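You operate a simulated robot arm through the tools that you are given. There is no shell and no other tool. Be economical: measure what you need, move in short steps, check, and stop when the job is done.

You are at the controls of a simulated robot arm. One attempt, no reset.

TASK
Pour the rice from the white cup into the small box and seat its lid.
Fine: nearly all of it; stand the cup back; the clips stay open.

It is judged by the outcome, as a careful person would: the job done as asked, and still so three seconds after it is handed in. It fails if anything else is knocked over, pushed out of place, dropped, spilled or broken. Lids that push on must go on centred and level and be pressed home; caps that screw on are set level and turned clockwise until they are tight.

THE ROBOT
A 6-joint arm with a two-finger parallel gripper, fixed in place. Base frame: the origin is at the foot of the arm, x ahead of it, y to its left, z up; the work surface is at about z = 0.92. Lengths are in m, angles in degrees, forces in N, time in s.
With the tool pointing down near the work surface it reaches from about 0.24 to 0.66 m from the base axis. Its first joint turns from -66.0 to 66.0 degrees. Payload 2.9 kg.
Tool frame: the origin (TCP) lies between the finger pads and is the grasp point; the fingertips stand 0.03 m ahead of it; z points along the fingers, y is the line along which they close. Largest opening 0.11 m; finger width 0.02, thickness 0.01; the body of the gripper, 0.048 by 0.112 m, starts 0.055 m behind the TCP.
Orientation is that of the tool frame in the base frame, as a unit quaternion [x, y, z, w]. With the fingers straight down and closing along the base's y, the tool's x points along the base's -x, its y along +y and its z along -z.

THE INTERFACE
- The arm moves only by the tool arm_command. Its argument "deltas" is a list that holds one entry, the list of rows, each a list of 7 numbers: the shift along the base's x, y, z in m, then the turn, a rotation vector about the base's x, y, z in degrees, then the finger opening in m, from 0 to 0.11. In form: [[[dx, dy, dz, ax, ay, az, claw], ...]]. A call has 1 to 8 rows; each row is the pose to reach, as a shift and turn from the pose commanded when the call began. Rows are played at 5 a second. More than 0.05 m and 8.6 degrees between two rows, or a gripper value outside its range, and nothing of the call is played. Where a pose cannot be reached the arm comes as near as it can. A force on the tool above 40 N (or 10 N above the force at the start of the call, whichever is more), or a blocked arm, ends the call early, and 0.2 s more pass. The fingers move at their own pace (about 0.108 m/s each) and stop on an object; they squeeze with about 40 N. The grip force told is the motor's: it shows also when the fingers shut on nothing. Time passes only in rows, and 0.2 s behind the last, so rows that repeat a pose let the fingers close. The reply holds the time, the measured pose of the TCP, the force on the tool along the base axes, the opening and the grip force, in the units named above and with some noise.
- Cameras (640 x 400 px; columns grow to the right, rows downward): "scene" is fixed at [0.0768, 0.4108, 1.4113]; the picture's right is [-0.81, -0.59, 0.00], its down [-0.22, 0.31, -0.93] and it looks along [0.55, -0.75, -0.38] (base axes); focal length 288 px, centre (320, 200). "wrist" rides on the gripper at [0.072, 0.017, -0.103] in the tool frame; the picture's right is [-0.23, 0.97, 0.00], its down [-0.76, -0.18, -0.62] and it looks along [-0.61, -0.14, 0.78] (tool axes); focal length 222 px, centre (320, 200). There is no depth. A picture from a camera that has moved, and an enlarged one, comes with that camera's place and axes in the base frame and with its lens. The place of the scene camera against the robot may be out by one fixed shift of up to 0.018 m in any direction.
- grab_frame(camera): a new picture of that camera. The clock stands still meanwhile.
- close_up(camera, box): a new picture of the part [left, top, right, bottom] of that camera's present view, enlarged. The clock stands still meanwhile.
- finish_job(): hands the job in; it is judged then, once.

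Work in short steps. Places have to be worked out from the pictures, the camera data and where the tool is seen: move nearer, look again, correct. Check each grasp and each placing, and mend what went wrong. You have 120 turns and 64 pictures in all, those below and enlarged ones among them. Open the gripper and draw the arm clear of the work before you hand the job in, unless the task says otherwise; then end with one line.

The tools are called after "Request:" as name(argument=value, ...) on one line, values as JSON. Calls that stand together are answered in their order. arm_command: Moves the arm, as the interface text tells. Its arguments: {"type":"object","properties":{"deltas":{"type":"array"}},"required":["deltas"]} The other tools are called the same way: grab_frame (camera) takes a picture; close_up (camera, box) takes an enlarged picture of a part of a camera's view; finish_job () hands the job in.

At the start:

```text
time: 0.0
tcp_pos: [0.3463, -0.1775, 1.2951]
orientation: [0.0, 1.0, 0.0, 0.001]
wrist_force: [0.3, -0.3, -0.8]
gripper_width: 0.1098
gripper_force: 0.0
```

scene: 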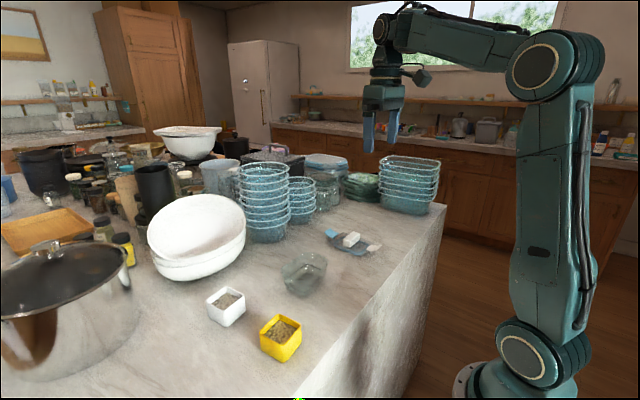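
wrist: 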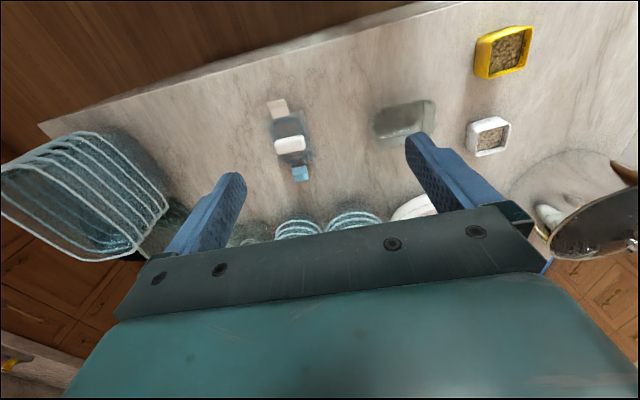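

I see a white cup, a yellow cup, a clear small box, and what may be a lid with clips. I'll enlarge both areas.

Request:
close_up(camera="scene", box=[190, 210, 400, 370])

Request:
close_up(camera="wrist", box=[240, 10, 560, 210])

```text
2.50 times, centred on (295, 290) of scene
camera zoom: at [0.0768, 0.4108, 1.4113], right [-0.81, -0.59, 0.0], down [-0.22, 0.31, -0.93], along [0.55, -0.75, -0.38], focal length 721 px, centre (382, -25)
```

zoom: 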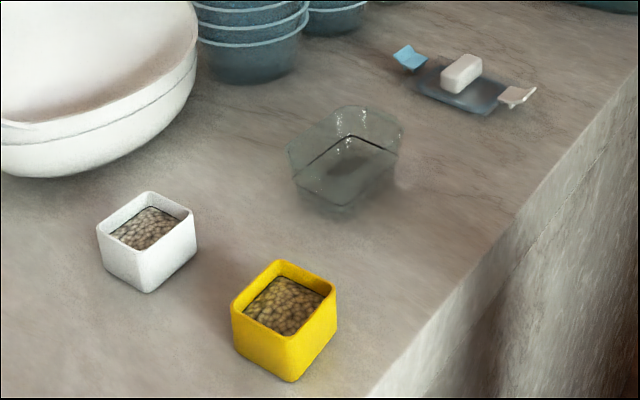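

```text
2.00 times, centred on (400, 110) of wrist
camera zoom: at [0.2721, -0.1603, 1.3977], right [0.23, 0.97, 0.0], down [0.76, -0.18, 0.62], along [0.61, -0.14, -0.78], focal length 444 px, centre (160, 380)
```

zoom: 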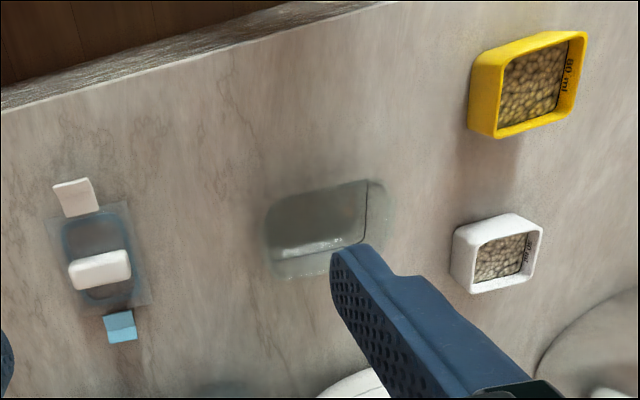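

The white cup is near (0.55, 0.12), the yellow one near (0.39, 0.12), the box near (0.47, -0.07) and the lid near (0.47, -0.30). I'll move above the cups and box for a closer wrist view.

Request:
arm_command(deltas=[[[-0.004, 0.038, -0.02, 0, 0, 0, 0.11], [-0.008, 0.076, -0.04, 0, 0, 0, 0.11], [-0.012, 0.114, -0.06, 0, 0, 0, 0.11], [-0.016, 0.152, -0.08, 0, 0, 0, 0.11], [-0.018, 0.19, -0.1, 0, 0, 0, 0.11], [-0.02, 0.22, -0.12, 0, 0, 0, 0.11]]])

Request:
grab_frame(camera="wrist")

```text
time: 1.4
tcp_pos: [0.3258, 0.0435, 1.1726]
orientation: [0.0, 1.0, 0.0, 0.0]
wrist_force: [0.3, -0.1, -0.7]
gripper_width: 0.1099
gripper_force: 0.0
```

```text
59 pictures are left
camera wrist: at [0.2527, 0.0599, 1.275], right [0.23, 0.97, 0.0], down [0.76, -0.18, 0.62], along [0.61, -0.14, -0.78], focal length 222 px, centre (320, 200)
```

wrist: 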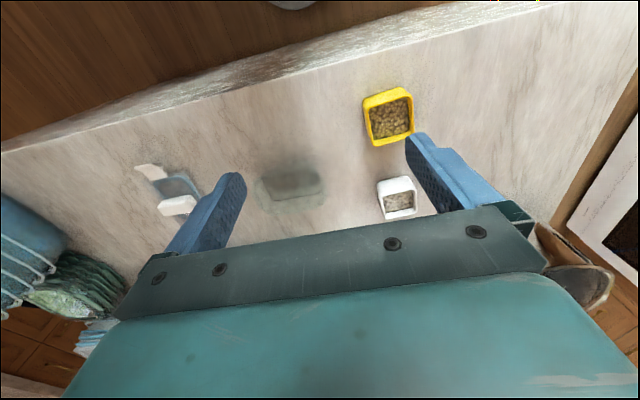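

The cups and box are in view, so I'll enlarge this part for measurement.

Request:
close_up(camera="wrist", box=[240, 80, 440, 230])

```text
2.67 times, centred on (340, 155) of wrist
camera zoom: at [0.2527, 0.0599, 1.275], right [0.23, 0.97, 0.0], down [0.76, -0.18, 0.62], along [0.61, -0.14, -0.78], focal length 592 px, centre (267, 320)
```

zoom: 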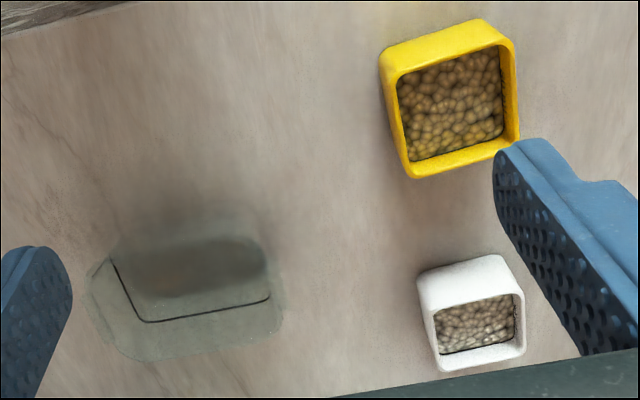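

I want the camera above the gripper for a slanted side grasp, so I'll turn the wrist about vertical in steps and see whether the joint allows it.

Request:
arm_command(deltas=[[[0, 0, 0, 0, 0, 8.5, 0.11], [0, 0, 0, 0, 0, 17, 0.11], [0, 0, 0, 0, 0, 25.5, 0.11], [0, 0, 0, 0, 0, 34, 0.11], [0, 0, 0, 0, 0, 42.5, 0.11], [0, 0, 0, 0, 0, 51, 0.11], [0, 0, 0, 0, 0, 59.5, 0.11], [0, 0, 0, 0, 0, 68, 0.11]]])

Request:
arm_command(deltas=[[[0, 0, 0, 0, 0, 8.5, 0.11], [0, 0, 0, 0, 0, 17, 0.11], [0, 0, 0, 0, 0, 25.5, 0.11], [0, 0, 0, 0, 0, 34, 0.11], [0, 0, 0, 0, 0, 42.5, 0.11], [0, 0, 0, 0, 0, 51, 0.11], [0, 0, 0, 0, 0, 59.5, 0.11], [0, 0, 0, 0, 0, 68, 0.11]]])

Request:
arm_command(deltas=[[[0, 0, 0, 0, 0, 8.5, 0.11], [0, 0, 0, 0, 0, 17, 0.11], [0, 0, 0, 0, 0, 25.5, 0.11], [0, 0, 0, 0, 0, 34, 0.11], [0, 0, 0, 0, 0, 42.5, 0.11], [0, 0, 0, 0, 0, 44, 0.11]]])

Request:
grab_frame(camera="wrist")

```text
time: 3.2
tcp_pos: [0.3255, 0.044, 1.1754]
orientation: [-0.56, 0.828, 0.0, -0.001]
wrist_force: [-0.3, -0.5, -0.2]
gripper_width: 0.1099
gripper_force: 0.0
```

```text
time: 5.0
tcp_pos: [0.3271, 0.0428, 1.1742]
orientation: [0.928, -0.374, 0.0, 0.0]
wrist_force: [-0.5, 0.4, 0.3]
gripper_width: 0.1102
gripper_force: 0.0
```

```text
time: 6.4
tcp_pos: [0.3263, 0.0438, 1.1749]
orientation: [1.0, 0.001, 0.001, 0.0]
wrist_force: [-0.4, 0.2, 0.0]
gripper_width: 0.1102
gripper_force: 0.1
```

```text
57 pictures are left
camera wrist: at [0.3975, 0.0262, 1.2781], right [-0.23, -0.97, 0.0], down [-0.76, 0.18, 0.62], along [-0.61, 0.14, -0.78], focal length 222 px, centre (320, 200)
```

wrist: 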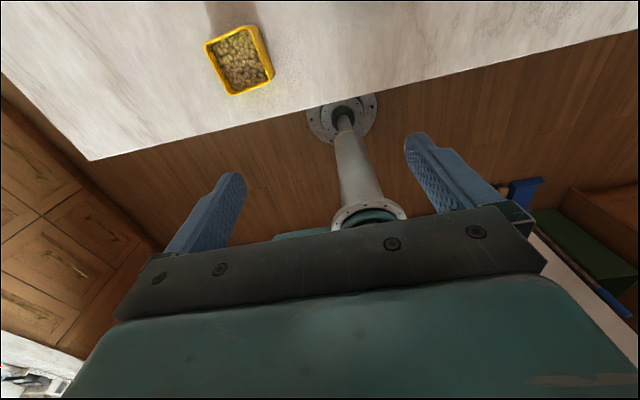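

The flip works. Now I'll pitch the tool 50° forward so it points 40° below horizontal, staying high and moving a little toward the cup.

Request:
arm_command(deltas=[[[0.01, 0.012, 0, 0, -8.4, 0, 0.11], [0.02, 0.024, 0, 0, -16.8, 0, 0.11], [0.03, 0.036, 0, 0, -25.2, 0, 0.11], [0.04, 0.048, 0, 0, -33.6, 0, 0.11], [0.05, 0.06, 0, 0, -42, 0, 0.11], [0.06, 0.08, 0, 0, -50, 0, 0.11]]])

Request:
grab_frame(camera="wrist")

Request:
grab_frame(camera="scene")

```text
time: 7.8
tcp_pos: [0.3861, 0.1241, 1.1757]
orientation: [0.906, -0.001, 0.423, 0.001]
wrist_force: [-0.6, 0.1, 0.0]
gripper_width: 0.11
gripper_force: 0.0
```

```text
56 pictures are left
camera wrist: at [0.3524, 0.1071, 1.2967], right [-0.15, -0.97, -0.17], down [-0.97, 0.18, -0.18], along [0.21, 0.14, -0.97], focal length 222 px, centre (320, 200)
```

wrist: 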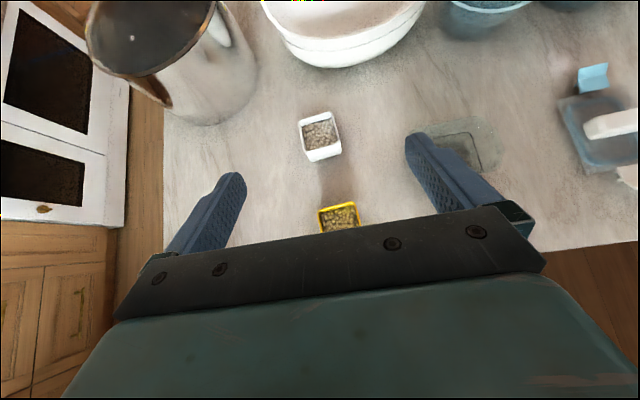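

```text
55 pictures are left
```

scene: 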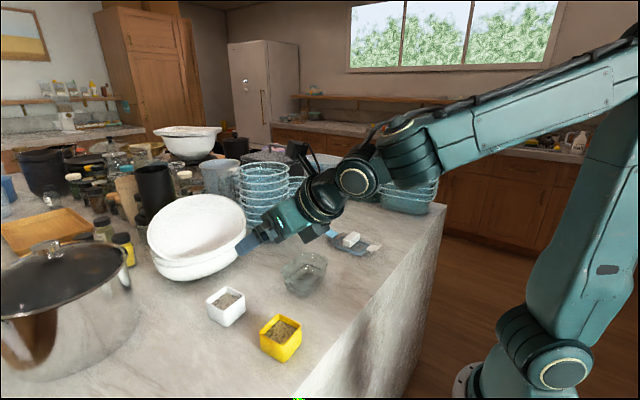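

This view is nearly straight down. I'll enlarge the cup, then the box and lid.

Request:
close_up(camera="wrist", box=[270, 90, 390, 240])

Request:
close_up(camera="wrist", box=[400, 40, 640, 230])

```text
2.67 times, centred on (330, 165) of wrist
camera zoom: at [0.3524, 0.1071, 1.2967], right [-0.15, -0.97, -0.17], down [-0.97, 0.18, -0.18], along [0.21, 0.14, -0.97], focal length 592 px, centre (293, 293)
```

zoom: 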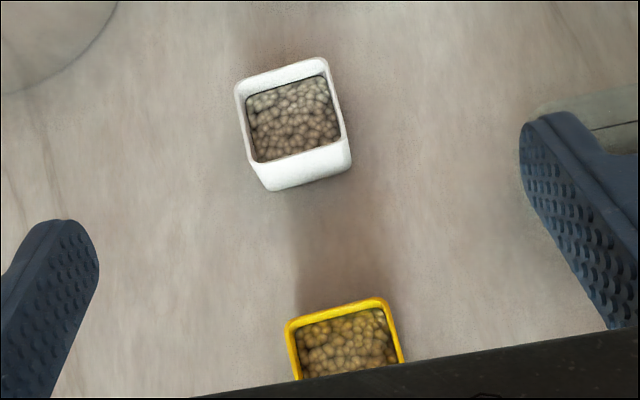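

```text
2.11 times, centred on (520, 135) of wrist
camera zoom: at [0.3524, 0.1071, 1.2967], right [-0.15, -0.97, -0.17], down [-0.97, 0.18, -0.18], along [0.21, 0.14, -0.97], focal length 468 px, centre (-101, 337)
```

zoom: 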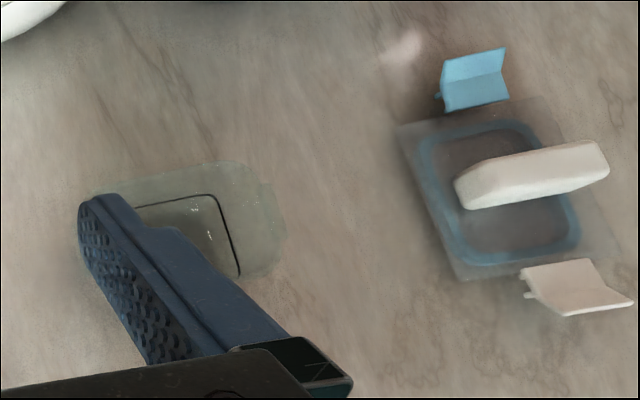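

Both views put the cup's rim centre near (0.537, 0.139). The rim is at z≈0.965, the cup about 57 mm wide and turned about 7°. I'll move to a standoff 9 cm back along the tool axis with a 7° yaw.

Request:
arm_command(deltas=[[[0.02, 0.002, -0.042, 0, 0, 2, 0.11], [0.04, 0.004, -0.083, 0, 0, 4, 0.11], [0.06, 0.005, -0.125, 0, 0, 6, 0.11], [0.078, 0.006, -0.165, 0, 0, 7, 0.11], [0.078, 0.006, -0.165, 0, 0, 7, 0.11]]])

Request:
grab_frame(camera="wrist")

Request:
close_up(camera="scene", box=[170, 190, 380, 370])

```text
time: 9.0
tcp_pos: [0.4643, 0.1306, 1.0094]
orientation: [0.904, 0.055, 0.423, -0.026]
wrist_force: [-0.3, 0.5, -1.1]
gripper_width: 0.11
gripper_force: 0.1
```

```text
52 pictures are left
camera wrist: at [0.4316, 0.1081, 1.1306], right [-0.03, -0.98, -0.17], down [-0.98, 0.06, -0.18], along [0.19, 0.17, -0.97], focal length 222 px, centre (320, 200)
```

wrist: 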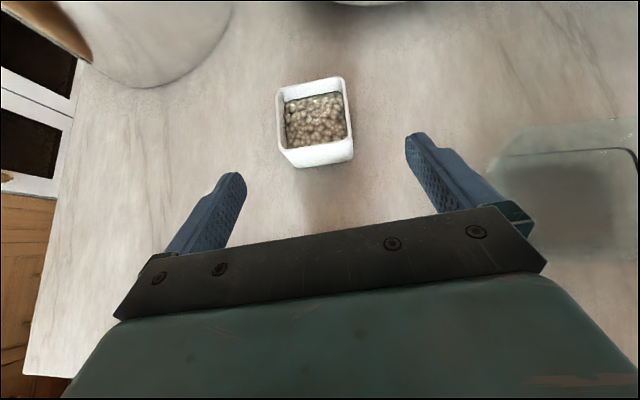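

```text
2.22 times, centred on (275, 280) of scene
camera zoom: at [0.0768, 0.4108, 1.4113], right [-0.81, -0.59, 0.0], down [-0.22, 0.31, -0.93], along [0.55, -0.75, -0.38], focal length 640 px, centre (420, 22)
```

zoom: 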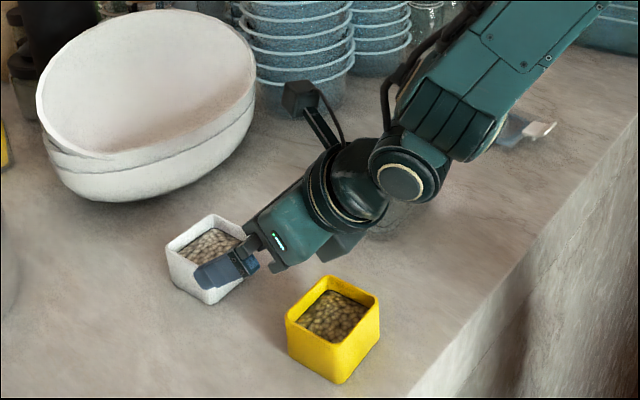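

The cup centre checks out at (0.535, 0.139), so I'll advance along the tool axis to (0.531, 0.139, 0.953) with the fingers open.

Request:
arm_command(deltas=[[[0.017, 0.002, -0.014, 0, 0, 0, 0.11], [0.034, 0.0043, -0.028, 0, 0, 0, 0.11], [0.051, 0.0065, -0.042, 0, 0, 0, 0.11], [0.067, 0.0085, -0.056, 0, 0, 0, 0.11], [0.067, 0.0085, -0.056, 0, 0, 0, 0.11]]])

Request:
grab_frame(camera="wrist")

Request:
close_up(camera="scene", box=[170, 190, 380, 370])

```text
time: 10.2
tcp_pos: [0.5309, 0.1386, 0.9542]
orientation: [0.904, 0.056, 0.422, -0.026]
wrist_force: [-0.2, 0.7, 0.8]
gripper_width: 0.1099
gripper_force: 0.0
```

```text
50 pictures are left
camera wrist: at [0.499, 0.1175, 1.0754], right [-0.03, -0.98, -0.17], down [-0.98, 0.06, -0.18], along [0.19, 0.17, -0.97], focal length 222 px, centre (320, 200)
```

wrist: 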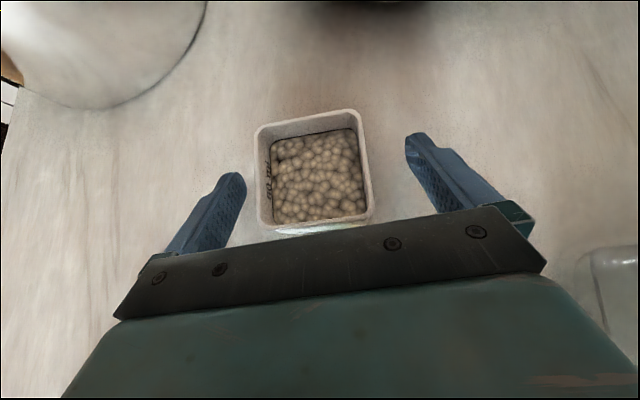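

```text
2.22 times, centred on (275, 280) of scene
camera zoom: at [0.0768, 0.4108, 1.4113], right [-0.81, -0.59, 0.0], down [-0.22, 0.31, -0.93], along [0.55, -0.75, -0.38], focal length 640 px, centre (420, 22)
```

zoom: 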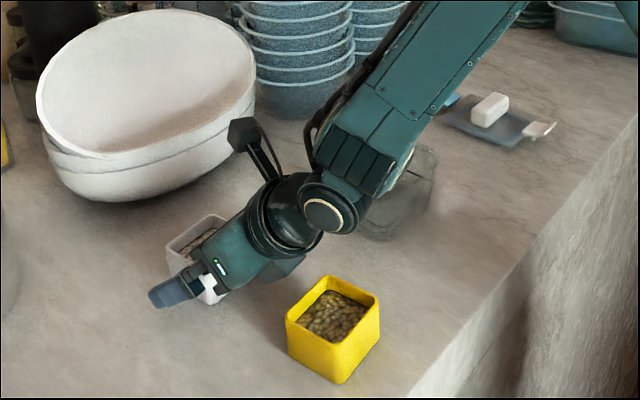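

The cup sits centred between the fingers, so I'll close.

Request:
arm_command(deltas=[[[0, 0, 0, 0, 0, 0, 0.08], [0, 0, 0, 0, 0, 0, 0.05], [0, 0, 0, 0, 0, 0, 0.045], [0, 0, 0, 0, 0, 0, 0.04], [0, 0, 0, 0, 0, 0, 0.04]]])

Request:
grab_frame(camera="wrist")

```text
time: 11.4
tcp_pos: [0.5299, 0.1388, 0.9548]
orientation: [0.905, 0.056, 0.422, -0.026]
wrist_force: [-0.3, -0.7, 0.6]
gripper_width: 0.0614
gripper_force: 39.5
```

```text
48 pictures are left
camera wrist: at [0.4987, 0.1175, 1.0755], right [-0.03, -0.98, -0.17], down [-0.98, 0.06, -0.18], along [0.19, 0.17, -0.97], focal length 222 px, centre (320, 200)
```

wrist: 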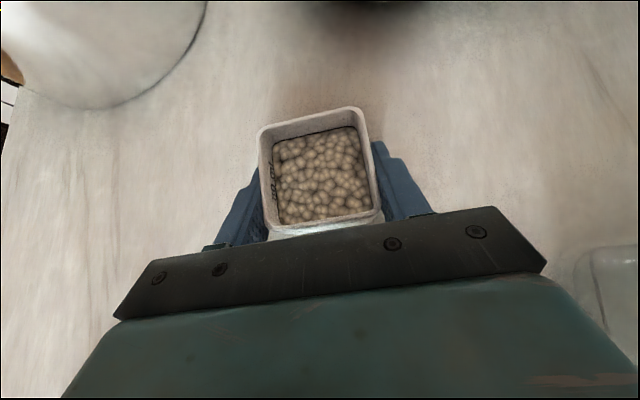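

Gripped at 61 mm with 40 N. I'll lift straight up and check the cup follows.

Request:
arm_command(deltas=[[[0, 0, 0.015, 0, 0, 0, 0.04], [0, 0, 0.04, 0, 0, 0, 0.04], [0, 0, 0.07, 0, 0, 0, 0.04], [0, 0, 0.1, 0, 0, 0, 0.04], [0, 0, 0.13, 0, 0, 0, 0.04], [0, 0, 0.15, 0, 0, 0, 0.04], [0, 0, 0.15, 0, 0, 0, 0.04]]])

Request:
grab_frame(camera="wrist")

Request:
close_up(camera="scene", box=[170, 150, 400, 370])

```text
time: 13.0
tcp_pos: [0.5315, 0.1382, 1.1031]
orientation: [0.905, 0.053, 0.422, -0.026]
wrist_force: [-0.1, 0.3, -1.1]
gripper_width: 0.0611
gripper_force: 39.8
```

```text
47 pictures are left
camera wrist: at [0.499, 0.1161, 1.2254], right [-0.03, -0.98, -0.18], down [-0.98, 0.06, -0.18], along [0.19, 0.17, -0.97], focal length 222 px, centre (320, 200)
```

wrist: 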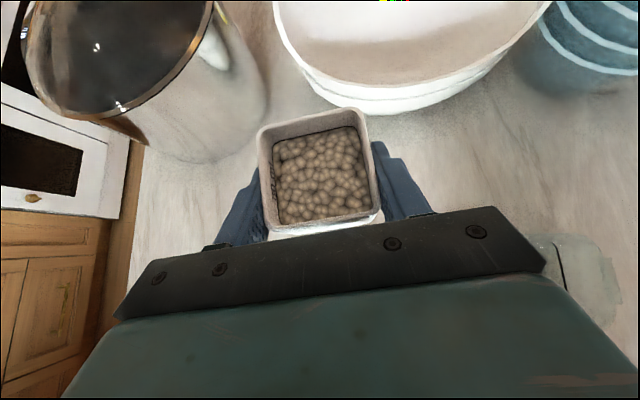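

```text
1.82 times, centred on (285, 260) of scene
camera zoom: at [0.0768, 0.4108, 1.4113], right [-0.81, -0.59, 0.0], down [-0.22, 0.31, -0.93], along [0.55, -0.75, -0.38], focal length 524 px, centre (384, 91)
```

zoom: 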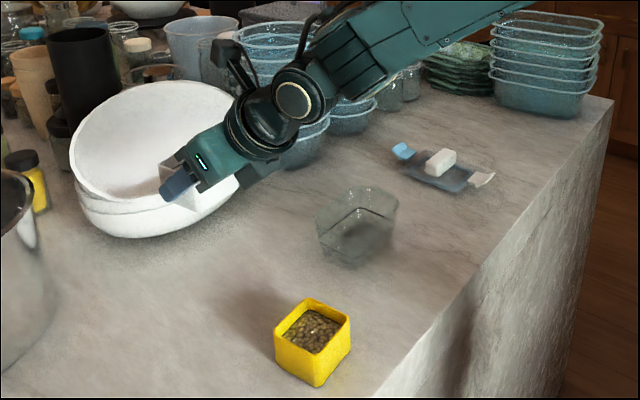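

The cup is held level and full. I'll carry it back a little so the wrist camera can see the whole box ahead of the gripper.

Request:
arm_command(deltas=[[[-0.02, -0.01, 0.005, 0, 0, 0, 0.04], [-0.045, -0.022, 0.01, 0, 0, 0, 0.04], [-0.075, -0.038, 0.015, 0, 0, 0, 0.04], [-0.105, -0.055, 0.02, 0, 0, 0, 0.04], [-0.135, -0.07, 0.02, 0, 0, 0, 0.04], [-0.155, -0.082, 0.02, 0, 0, 0, 0.04], [-0.17, -0.09, 0.02, 0, 0, 0, 0.04]]])

Request:
grab_frame(camera="wrist")

```text
time: 14.6
tcp_pos: [0.3531, 0.0752, 1.121]
orientation: [0.905, 0.053, 0.421, -0.025]
wrist_force: [0.2, 0.3, -1.1]
gripper_width: 0.0612
gripper_force: 40.3
out of reach, approached as far as the arm can: row 2, 3, 4, 5, 6, 7
```

```text
45 pictures are left
camera wrist: at [0.3216, 0.054, 1.2418], right [-0.03, -0.98, -0.17], down [-0.98, 0.06, -0.18], along [0.19, 0.17, -0.97], focal length 222 px, centre (320, 200)
```

wrist: 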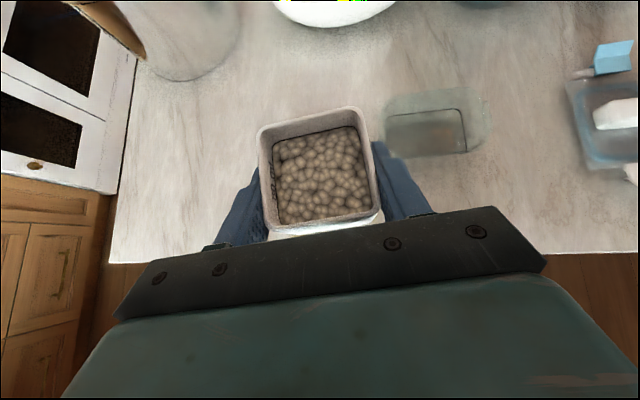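

The arm met a wrist limit near this pose. I'll enlarge the box to fix its place.

Request:
close_up(camera="wrist", box=[370, 70, 510, 170])

```text
4.00 times, centred on (440, 120) of wrist
camera zoom: at [0.3216, 0.054, 1.2418], right [-0.03, -0.98, -0.17], down [-0.98, 0.06, -0.18], along [0.19, 0.17, -0.97], focal length 888 px, centre (-160, 520)
```

zoom: 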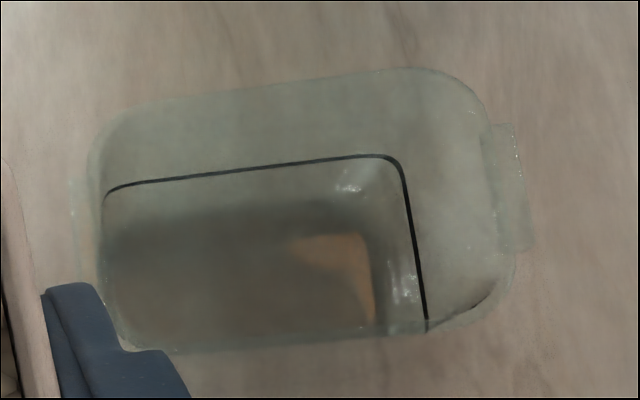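

The box centre is near (0.463, -0.041), about 118 mm along y and 85 mm along x, yawed about 5°. I'll yaw the tool -45° to get off the wrist limit and bring the cup level above the box.

Request:
arm_command(deltas=[[[0.015, -0.01, 0, 0, 0, -7, 0.04], [0.032, -0.023, 0, 0, 0, -14, 0.04], [0.05, -0.037, 0, 0, 0, -21, 0.04], [0.068, -0.052, 0, 0, 0, -28, 0.04], [0.086, -0.066, 0, 0, 0, -35, 0.04], [0.104, -0.08, 0, 0, 0, -41, 0.04], [0.118, -0.09, 0, 0, 0, -45, 0.04], [0.118, -0.09, 0, 0, 0, -45, 0.04]]])

Request:
grab_frame(camera="wrist")

Request:
close_up(camera="scene", box=[200, 130, 400, 330])

```text
time: 16.4
tcp_pos: [0.471, -0.0157, 1.1183]
orientation: [0.856, -0.297, 0.4, 0.139]
wrist_force: [-0.2, 0.8, -0.6]
gripper_width: 0.0612
gripper_force: 39.8
```

```text
43 pictures are left
camera wrist: at [0.4343, -0.009, 1.2401], right [-0.72, -0.68, -0.17], down [-0.65, 0.74, -0.18], along [0.25, -0.02, -0.97], focal length 222 px, centre (320, 200)
```

wrist: 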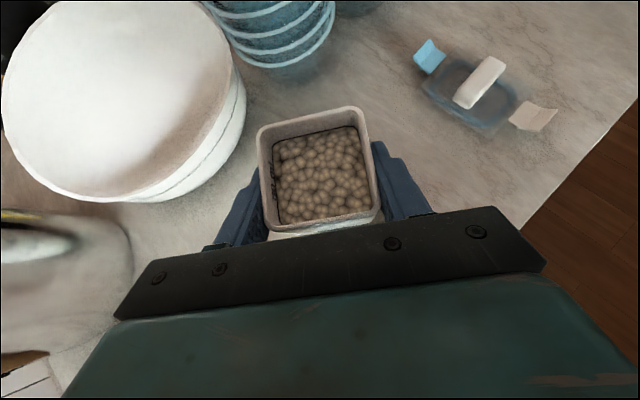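

```text
2.00 times, centred on (300, 230) of scene
camera zoom: at [0.0769, 0.4108, 1.4113], right [-0.81, -0.59, 0.0], down [-0.22, 0.31, -0.93], along [0.55, -0.75, -0.38], focal length 576 px, centre (360, 140)
```

zoom: 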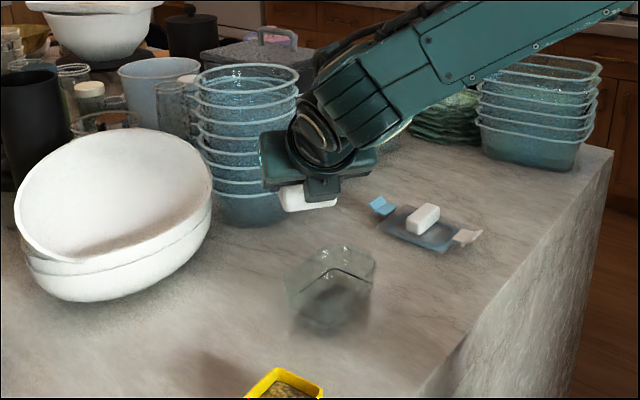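

The cup is level over the box and the deltas follow the measured pose. I'll lower it and begin tilting about the tool's horizontal heading so it pours toward the box centre, checking as it goes.

Request:
arm_command(deltas=[[[0.003, -0.002, -0.025, 6.3, -4.93, 0, 0.04], [0.005, -0.004, -0.05, 12.6, -9.86, 0, 0.04], [0.007, -0.006, -0.062, 18.9, -14.8, 0, 0.04], [0.007, -0.006, -0.063, 22.1, -17.2, 0, 0.04], [0.007, -0.006, -0.063, 25.2, -19.7, 0, 0.04]]])

Request:
grab_frame(camera="wrist")

Request:
close_up(camera="scene", box=[220, 170, 400, 330])

```text
time: 17.6
tcp_pos: [0.4772, -0.0203, 1.0559]
orientation: [0.786, -0.394, 0.465, -0.105]
wrist_force: [-0.2, -0.1, -0.9]
gripper_width: 0.0616
gripper_force: 40.3
```

```text
41 pictures are left
camera wrist: at [0.4024, -0.0639, 1.1495], right [-0.57, -0.49, -0.66], down [-0.61, 0.79, -0.06], along [0.55, 0.37, -0.74], focal length 222 px, centre (320, 200)
```

wrist: 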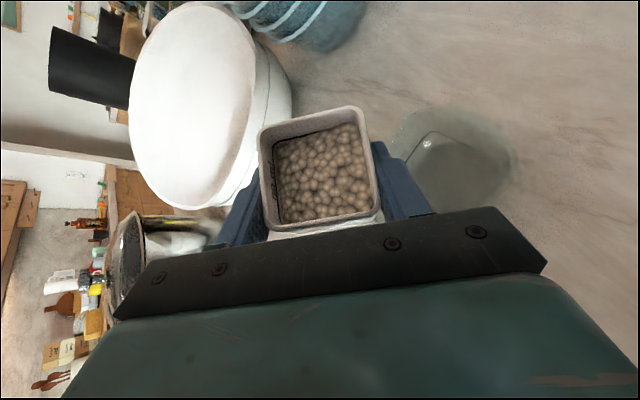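

```text
2.50 times, centred on (310, 250) of scene
camera zoom: at [0.0768, 0.4108, 1.4113], right [-0.81, -0.59, 0.0], down [-0.22, 0.31, -0.93], along [0.55, -0.75, -0.38], focal length 721 px, centre (345, 75)
```

zoom: 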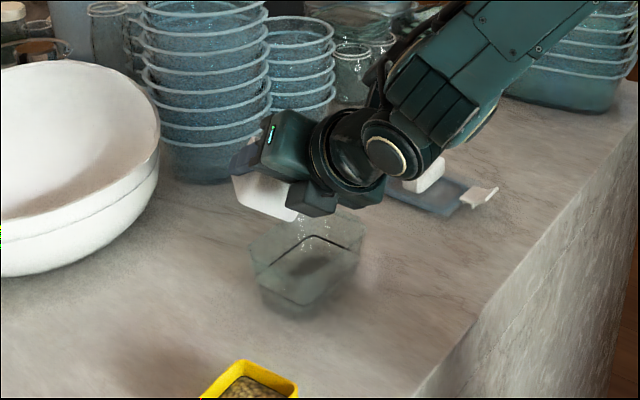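

The line of fall lies within the box and the cup has tilted 32° with no spill. I'll continue tilting slowly about the same axis.

Request:
arm_command(deltas=[[[0, 0, 0, 3.15, -2.46, 0, 0.04], [0, 0, 0, 6.3, -4.93, 0, 0.04], [0, 0, 0, 9.46, -7.39, 0, 0.04], [0, 0, 0, 12.6, -9.86, 0, 0.04], [0, 0, 0, 15.8, -12.3, 0, 0.04], [0, 0, 0, 18.9, -14.8, 0, 0.04]]])

Request:
grab_frame(camera="wrist")

Request:
close_up(camera="scene", box=[220, 170, 400, 330])

```text
time: 19.0
tcp_pos: [0.4792, -0.0205, 1.0563]
orientation: [0.691, -0.448, 0.492, -0.282]
wrist_force: [-0.6, 0.6, -1.3]
gripper_width: 0.0611
gripper_force: 39.9
```

```text
39 pictures are left
camera wrist: at [0.3831, -0.0884, 1.1099], right [-0.36, -0.22, -0.91], down [-0.61, 0.79, 0.04], along [0.71, 0.57, -0.42], focal length 222 px, centre (320, 200)
```

wrist: 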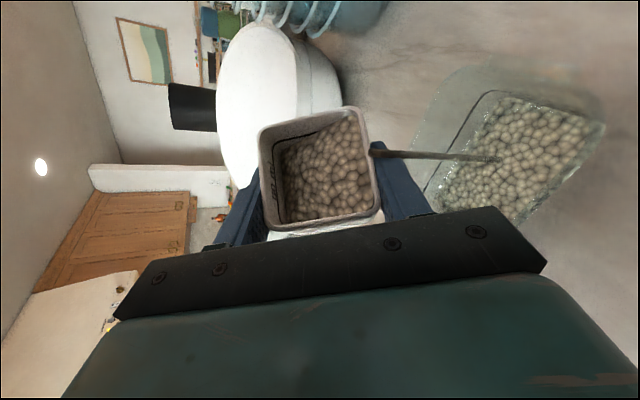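

```text
2.50 times, centred on (310, 250) of scene
camera zoom: at [0.0768, 0.4108, 1.4113], right [-0.81, -0.59, 0.0], down [-0.22, 0.31, -0.93], along [0.55, -0.75, -0.38], focal length 721 px, centre (345, 75)
```

zoom: 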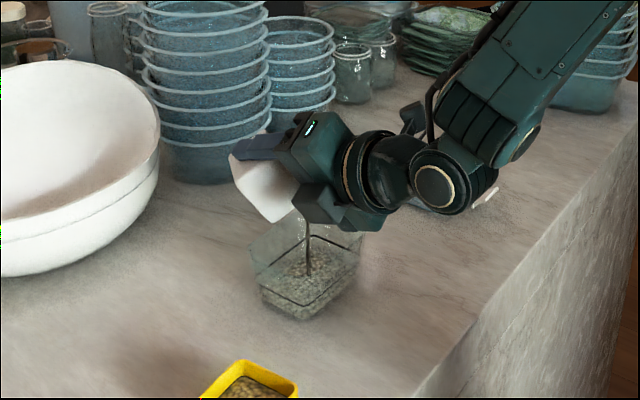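

Rice is streaming cleanly into the box. I'll keep tilting.

Request:
arm_command(deltas=[[[0, 0, 0, 3.15, -2.46, 0, 0.04], [0, 0, 0, 6.3, -4.93, 0, 0.04], [0, 0, 0, 9.46, -7.39, 0, 0.04], [0, 0, 0, 12.6, -9.86, 0, 0.04], [0, 0, 0, 15.8, -12.3, 0, 0.04], [0, 0, 0, 18.9, -14.8, 0, 0.04], [0, 0, 0, 22.1, -17.2, 0, 0.04], [0, 0, 0, 25.2, -19.7, 0, 0.04]]])

Request:
grab_frame(camera="wrist")

Request:
close_up(camera="scene", box=[220, 170, 400, 330])

```text
time: 20.8
tcp_pos: [0.4899, -0.0222, 1.0694]
orientation: [0.521, -0.49, 0.493, -0.496]
wrist_force: [0.9, 0.6, -0.7]
gripper_width: 0.0612
gripper_force: 40.4
out of reach, approached as far as the arm can: row 7, 8
```

```text
37 pictures are left
camera wrist: at [0.3882, -0.0985, 1.0558], right [-0.03, 0.2, -0.98], down [-0.64, 0.75, 0.17], along [0.76, 0.64, 0.11], focal length 222 px, centre (320, 200)
```

wrist: 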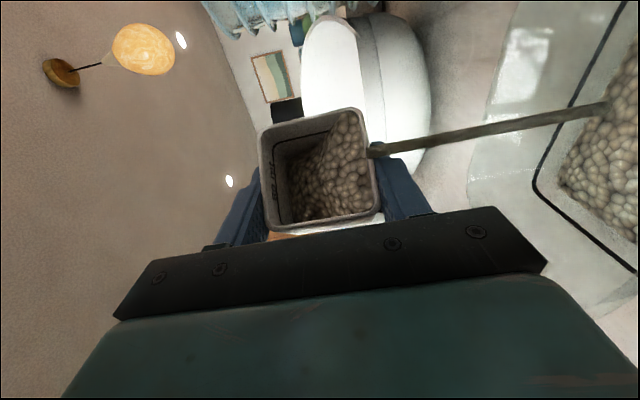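

```text
2.50 times, centred on (310, 250) of scene
camera zoom: at [0.0768, 0.4108, 1.4113], right [-0.81, -0.59, 0.0], down [-0.22, 0.31, -0.93], along [0.55, -0.75, -0.38], focal length 721 px, centre (345, 75)
```

zoom: 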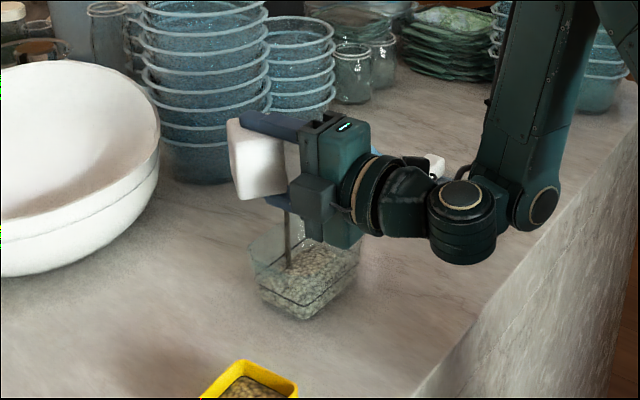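

The stream still lands inside, but the wrist is getting too close to the base. I'll yaw -30° about vertical, keeping the tilt, and rise slightly to move the wrist outward.

Request:
arm_command(deltas=[[[-0.002, -0.002, 0.005, 0, 0, -6, 0.04], [-0.004, -0.004, 0.01, 0, 0, -12, 0.04], [-0.006, -0.006, 0.013, 0, 0, -18, 0.04], [-0.008, -0.008, 0.016, 0, 0, -24, 0.04], [-0.01, -0.01, 0.02, 0, 0, -30, 0.04]]])

Request:
grab_frame(camera="wrist")

Request:
close_up(camera="scene", box=[220, 170, 400, 330])

```text
time: 22.0
tcp_pos: [0.4477, -0.0452, 1.0574]
orientation: [-0.372, 0.613, -0.598, 0.36]
wrist_force: [0.3, 0.5, -0.4]
gripper_width: 0.0611
gripper_force: 40.4
out of reach, approached as far as the arm can: row 1, 2, 3, 4, 5
```

```text
35 pictures are left
camera wrist: at [0.3207, -0.0614, 1.0418], right [0.08, 0.21, -0.97], down [-0.19, 0.96, 0.19], along [0.98, 0.17, 0.12], focal length 222 px, centre (320, 200)
```

wrist: 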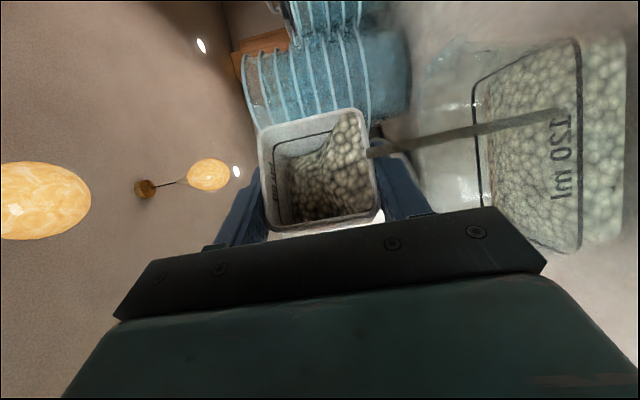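

```text
2.50 times, centred on (310, 250) of scene
camera zoom: at [0.0768, 0.4108, 1.4113], right [-0.81, -0.59, 0.0], down [-0.22, 0.31, -0.93], along [0.55, -0.75, -0.38], focal length 721 px, centre (345, 75)
```

zoom: 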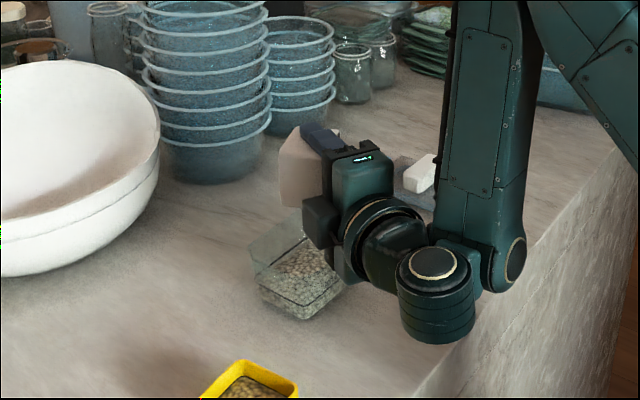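

The limit is the wrist being folded too close to the base. I'll ease the tilt back, rise and recentre over the box, then swing the tool sideways, which gives the wrist more room.

Request:
arm_command(deltas=[[[0.008, 0.001, 0.015, -2.28, 5.57, 0, 0.04], [0.016, 0.002, 0.03, -4.56, 11.1, 0, 0.04], [0.022, 0.003, 0.045, -6.84, 16.7, 0, 0.04], [0.027, 0.004, 0.06, -9.12, 22.3, 0, 0.04], [0.03, 0.005, 0.073, -11.4, 27.8, 0, 0.04]]])

Request:
grab_frame(camera="wrist")

```text
time: 23.2
tcp_pos: [0.4369, -0.0467, 1.048]
orientation: [-0.393, 0.607, -0.603, 0.338]
wrist_force: [-0.3, -0.4, -0.2]
gripper_width: 0.0612
gripper_force: 40.5
out of reach, approached as far as the arm can: row 1, 2, 3, 4, 5
```

```text
33 pictures are left
camera wrist: at [0.3102, -0.0643, 1.04], right [0.04, 0.17, -0.99], down [-0.18, 0.97, 0.16], along [0.98, 0.18, 0.07], focal length 222 px, centre (320, 200)
```

wrist: 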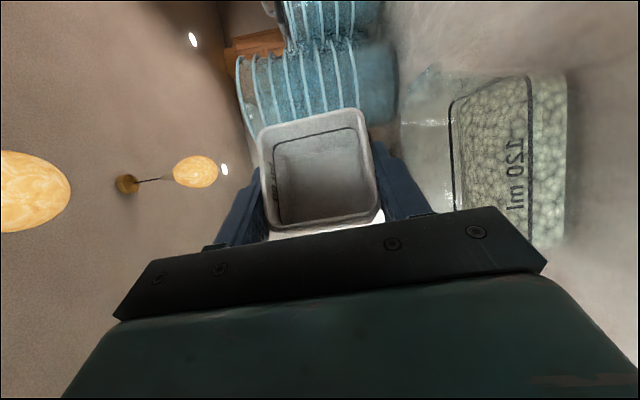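

The cup is now empty. Next I'll get out of this folded posture, so I'll reverse the last yaw, moving up and outward.

Request:
arm_command(deltas=[[[0.01, 0.004, 0.015, 0, 0, 6, 0.04], [0.02, 0.01, 0.03, 0, 0, 12, 0.04], [0.03, 0.015, 0.045, 0, 0, 18, 0.04], [0.04, 0.02, 0.06, 0, 0, 24, 0.04]]])

Request:
grab_frame(camera="scene")

```text
time: 24.2
tcp_pos: [0.4624, -0.0324, 1.0893]
orientation: [-0.484, 0.525, -0.505, 0.485]
wrist_force: [-0.1, -0.5, -0.2]
gripper_width: 0.0609
gripper_force: 40.0
out of reach, approached as far as the arm can: row 1, 2, 3, 4
```

```text
32 pictures are left
```

scene: 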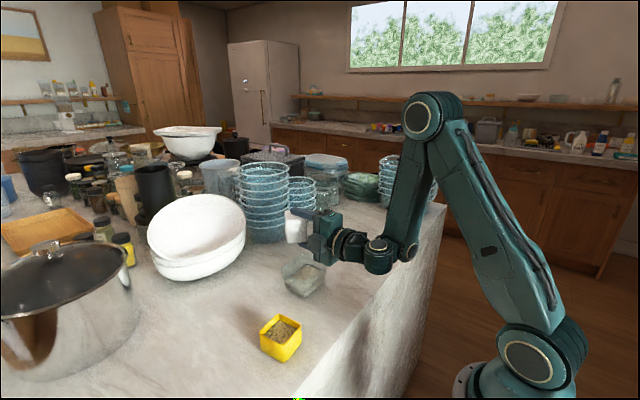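

The posture recovers. I'll untilt the empty cup about its heading, moving up and outward.

Request:
arm_command(deltas=[[[0.005, 0.002, 0.01, -5.8, 5.51, 0, 0.04], [0.01, 0.004, 0.02, -11.6, 11.0, 0, 0.04], [0.015, 0.006, 0.03, -17.4, 16.5, 0, 0.04], [0.02, 0.008, 0.04, -23.2, 22.0, 0, 0.04], [0.025, 0.01, 0.045, -29.0, 27.6, 0, 0.04], [0.03, 0.012, 0.05, -34.8, 33.1, 0, 0.04], [0.035, 0.014, 0.055, -40.6, 38.6, 0, 0.04], [0.04, 0.016, 0.06, -46.4, 44.1, 0, 0.04]]])

Request:
grab_frame(camera="wrist")

Request:
close_up(camera="scene", box=[220, 170, 400, 330])

```text
time: 26.0
tcp_pos: [0.5014, -0.0174, 1.1512]
orientation: [0.78, -0.429, 0.454, -0.033]
wrist_force: [-0.2, 1.0, 0.3]
gripper_width: 0.0611
gripper_force: 40.2
out of reach, approached as far as the arm can: row 1, 2, 3, 4
```

```text
31 pictures are left
camera wrist: at [0.4298, -0.0445, 1.2525], right [-0.67, -0.45, -0.58], down [-0.51, 0.86, -0.07], along [0.53, 0.25, -0.81], focal length 222 px, centre (320, 200)
```

wrist: 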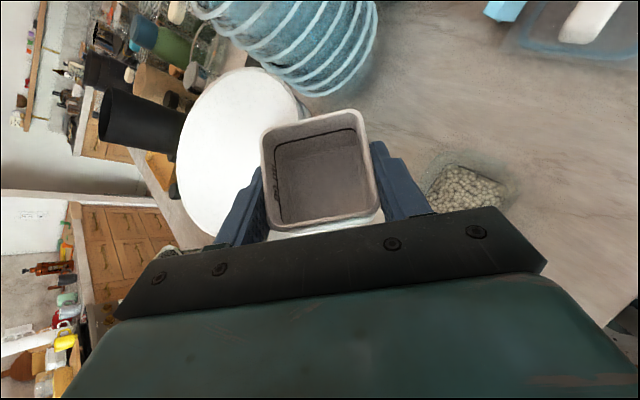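

```text
2.50 times, centred on (310, 250) of scene
camera zoom: at [0.0768, 0.4108, 1.4113], right [-0.81, -0.59, 0.0], down [-0.22, 0.31, -0.93], along [0.55, -0.75, -0.38], focal length 721 px, centre (345, 75)
```

zoom: 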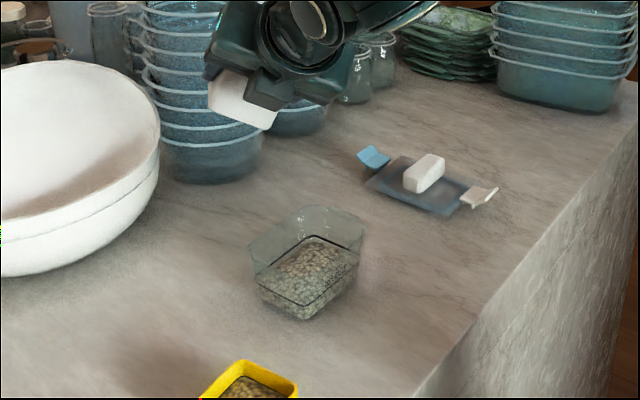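

The cup is empty and nothing spilled. I'll turn it back to the grasp orientation and carry it above its original spot.

Request:
arm_command(deltas=[[[0.004, 0.02, 0, -3.2, 1.0, 6.4, 0.04], [0.007, 0.04, 0, -6.45, 2.0, 12.8, 0.04], [0.011, 0.06, 0, -9.7, 3.0, 19.2, 0.04], [0.015, 0.08, 0, -12.9, 4.05, 25.6, 0.04], [0.019, 0.1, 0, -16.1, 5.1, 32.0, 0.04], [0.022, 0.12, -0.01, -19.4, 6.1, 38.5, 0.04], [0.026, 0.14, -0.02, -22.6, 7.1, 44.9, 0.04], [0.0296, 0.156, -0.03, -25.8, 8.1, 51.3, 0.04]]])

```text
time: 27.8
tcp_pos: [0.5299, 0.139, 1.119]
orientation: [0.904, 0.053, 0.423, -0.027]
wrist_force: [-0.1, 0.4, -1.6]
gripper_width: 0.0613
gripper_force: 39.4
```

Back in the grasp orientation. I'll lower to just above the table.

Request:
arm_command(deltas=[[[0.001, 0, -0.035, 0, 0, 0, 0.04], [0.001, 0, -0.07, 0, 0, 0, 0.04], [0.001, 0, -0.105, 0, 0, 0, 0.04], [0.001, 0, -0.135, 0, 0, 0, 0.04], [0.001, 0, -0.155, 0, 0, 0, 0.04], [0.001, 0, -0.16, 0, 0, 0, 0.04], [0.001, 0, -0.16, 0, 0, 0, 0.04]]])

Request:
close_up(camera="scene", box=[180, 230, 320, 350])

```text
time: 29.4
tcp_pos: [0.5314, 0.137, 0.96]
orientation: [0.904, 0.055, 0.423, -0.027]
wrist_force: [0.0, -0.1, -0.6]
gripper_width: 0.061
gripper_force: 40.6
```

```text
3.33 times, centred on (250, 290) of scene
camera zoom: at [0.0768, 0.4108, 1.4113], right [-0.81, -0.59, 0.0], down [-0.22, 0.31, -0.93], along [0.55, -0.75, -0.38], focal length 961 px, centre (553, -100)
```

zoom: 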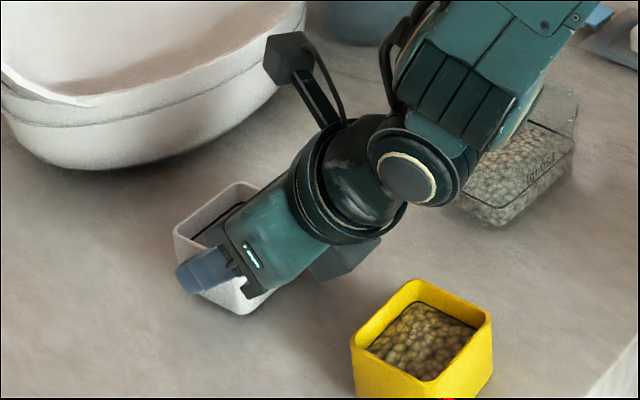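

I'll lower the last millimetres slowly until there is contact.

Request:
arm_command(deltas=[[[0, 0.001, -0.002, 0, 0, 0, 0.04], [0, 0.001, -0.004, 0, 0, 0, 0.04], [0, 0.001, -0.005, 0, 0, 0, 0.04], [0, 0.001, -0.006, 0, 0, 0, 0.04], [0, 0.001, -0.006, 0, 0, 0, 0.04]]])

```text
time: 30.6
tcp_pos: [0.5335, 0.1384, 0.9574]
orientation: [0.902, 0.054, 0.427, -0.027]
wrist_force: [0.5, -3.3, 27.9]
gripper_width: 0.061
gripper_force: 39.8
```

The cup is in contact at 28 N. I'll relieve the pressure slightly and open.

Request:
arm_command(deltas=[[[-0.001, 0, 0.002, 0, 0, 0, 0.04], [-0.001, 0, 0.002, 0, 0, 0, 0.055], [-0.001, 0, 0.002, 0, 0, 0, 0.07], [-0.001, 0, 0.002, 0, 0, 0, 0.09], [-0.001, 0, 0.002, 0, 0, 0, 0.11], [-0.001, 0, 0.002, 0, 0, 0, 0.11]]])

Request:
grab_frame(camera="wrist")

```text
time: 32.0
tcp_pos: [0.5314, 0.1393, 0.956]
orientation: [0.904, 0.055, 0.423, -0.027]
wrist_force: [0.4, -0.5, -0.1]
gripper_width: 0.1098
gripper_force: 0.2
```

```text
28 pictures are left
camera wrist: at [0.5004, 0.1176, 1.0766], right [-0.03, -0.98, -0.18], down [-0.98, 0.06, -0.18], along [0.19, 0.17, -0.97], focal length 222 px, centre (320, 200)
```

wrist: 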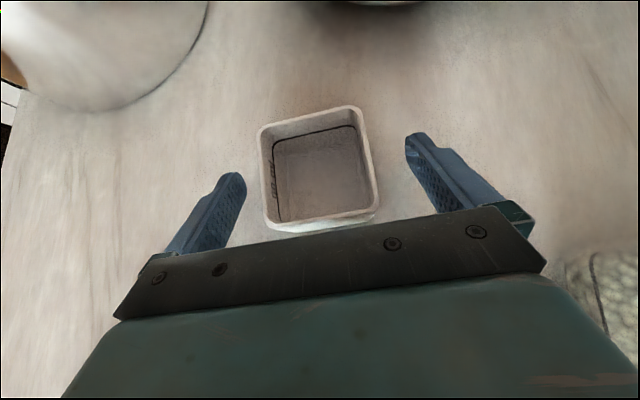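

The cup stands level in its place. I'll withdraw along the tool axis, then up.

Request:
arm_command(deltas=[[[-0.015, -0.0019, 0.0129, 0, 0, 0, 0.11], [-0.03, -0.0037, 0.0257, 0, 0, 0, 0.11], [-0.046, -0.0056, 0.039, 0, 0, 0, 0.11], [-0.061, -0.0075, 0.0514, 0, 0, 0, 0.11], [-0.07, -0.0086, 0.085, 0, 0, 0, 0.11], [-0.07, -0.0086, 0.13, 0, 0, 0, 0.11], [-0.07, -0.0086, 0.17, 0, 0, 0, 0.11]]])

Request:
grab_frame(camera="wrist")

```text
time: 33.6
tcp_pos: [0.4611, 0.1308, 1.1245]
orientation: [0.905, 0.057, 0.422, -0.027]
wrist_force: [0.0, -0.1, -0.3]
gripper_width: 0.1098
gripper_force: 0.0
```

```text
27 pictures are left
camera wrist: at [0.4299, 0.1094, 1.2462], right [-0.03, -0.98, -0.18], down [-0.98, 0.06, -0.18], along [0.19, 0.17, -0.97], focal length 222 px, centre (320, 200)
```

wrist: 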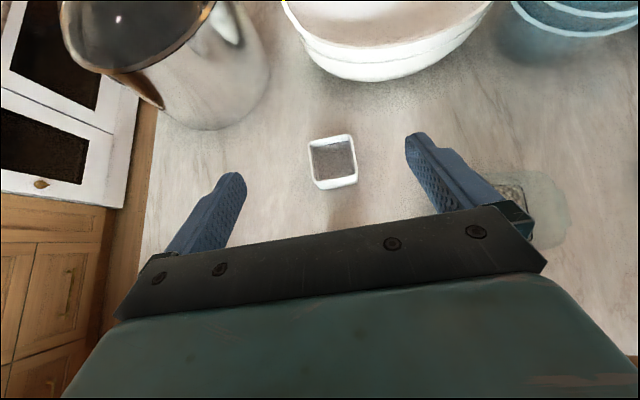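

The cup is set. Now I'll swing the tool to point straight down above the lid, with the fingers closing along x, across the lid handle.

Request:
arm_command(deltas=[[[-0.001, -0.024, 0.003, 2.31, 2.64, -5.64, 0.11], [-0.002, -0.049, 0.006, 4.63, 5.28, -11.29, 0.11], [-0.002, -0.073, 0.01, 6.94, 7.91, -16.93, 0.11], [-0.003, -0.098, 0.01, 9.25, 10.55, -22.58, 0.11], [-0.003, -0.122, 0.01, 11.56, 13.19, -28.22, 0.11], [-0.004, -0.146, 0.01, 13.88, 15.83, -33.86, 0.11], [-0.005, -0.171, 0.01, 16.19, 18.46, -39.51, 0.11], [-0.005, -0.195, 0.01, 18.5, 21.1, -45.15, 0.11]]])

Request:
arm_command(deltas=[[[-0.001, -0.024, 0, 2.31, 2.64, -5.64, 0.11], [-0.002, -0.049, 0, 4.63, 5.28, -11.29, 0.11], [-0.002, -0.073, 0, 6.94, 7.91, -16.93, 0.11], [-0.003, -0.098, 0, 9.25, 10.55, -22.58, 0.11], [-0.003, -0.122, 0, 11.56, 13.19, -28.22, 0.11], [-0.004, -0.146, 0, 13.88, 15.83, -33.86, 0.11], [-0.005, -0.171, 0, 16.19, 18.46, -39.51, 0.11], [-0.005, -0.195, 0, 18.5, 21.1, -45.15, 0.11]]])

Request:
grab_frame(camera="wrist")

```text
time: 35.4
tcp_pos: [0.4565, -0.063, 1.1353]
orientation: [0.9, -0.366, 0.235, -0.015]
wrist_force: [0.2, 1.0, -0.6]
gripper_width: 0.1101
gripper_force: 0.1
```

```text
time: 37.2
tcp_pos: [0.4521, -0.2596, 1.1354]
orientation: [-0.705, 0.709, 0.0, -0.002]
wrist_force: [0.3, -0.5, 0.3]
gripper_width: 0.1102
gripper_force: 0.1
```

```text
26 pictures are left
camera wrist: at [0.4341, -0.333, 1.2386], right [-0.97, 0.23, 0.0], down [0.18, 0.76, 0.62], along [0.14, 0.61, -0.78], focal length 222 px, centre (320, 200)
```

wrist: 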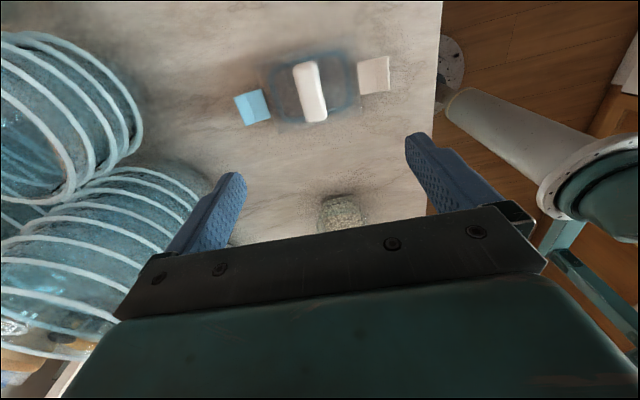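

Request:
close_up(camera="wrist", box=[220, 30, 410, 150])

Request:
close_up(camera="scene", box=[280, 200, 420, 300])

```text
3.33 times, centred on (315, 90) of wrist
camera zoom: at [0.4341, -0.333, 1.2386], right [-0.97, 0.23, 0.0], down [0.18, 0.76, 0.62], along [0.14, 0.61, -0.78], focal length 740 px, centre (337, 567)
```

zoom: 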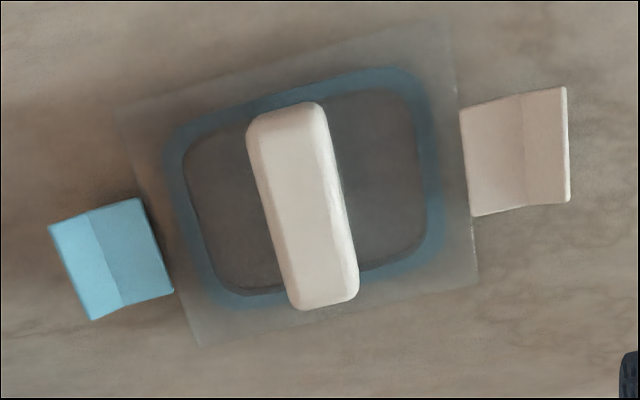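

```text
4.00 times, centred on (350, 250) of scene
camera zoom: at [0.0768, 0.4108, 1.4113], right [-0.81, -0.59, 0.0], down [-0.22, 0.31, -0.93], along [0.55, -0.75, -0.38], focal length 1153 px, centre (200, 0)
```

zoom: 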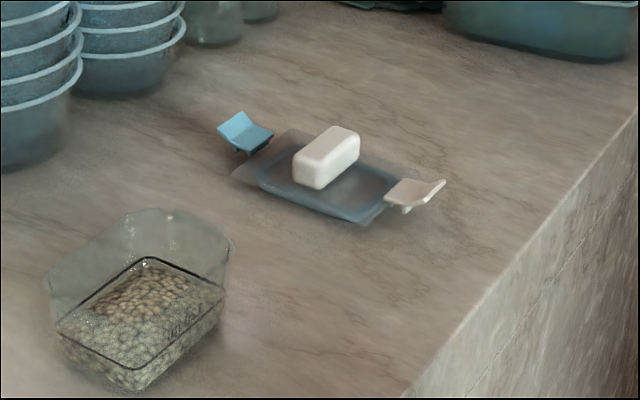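

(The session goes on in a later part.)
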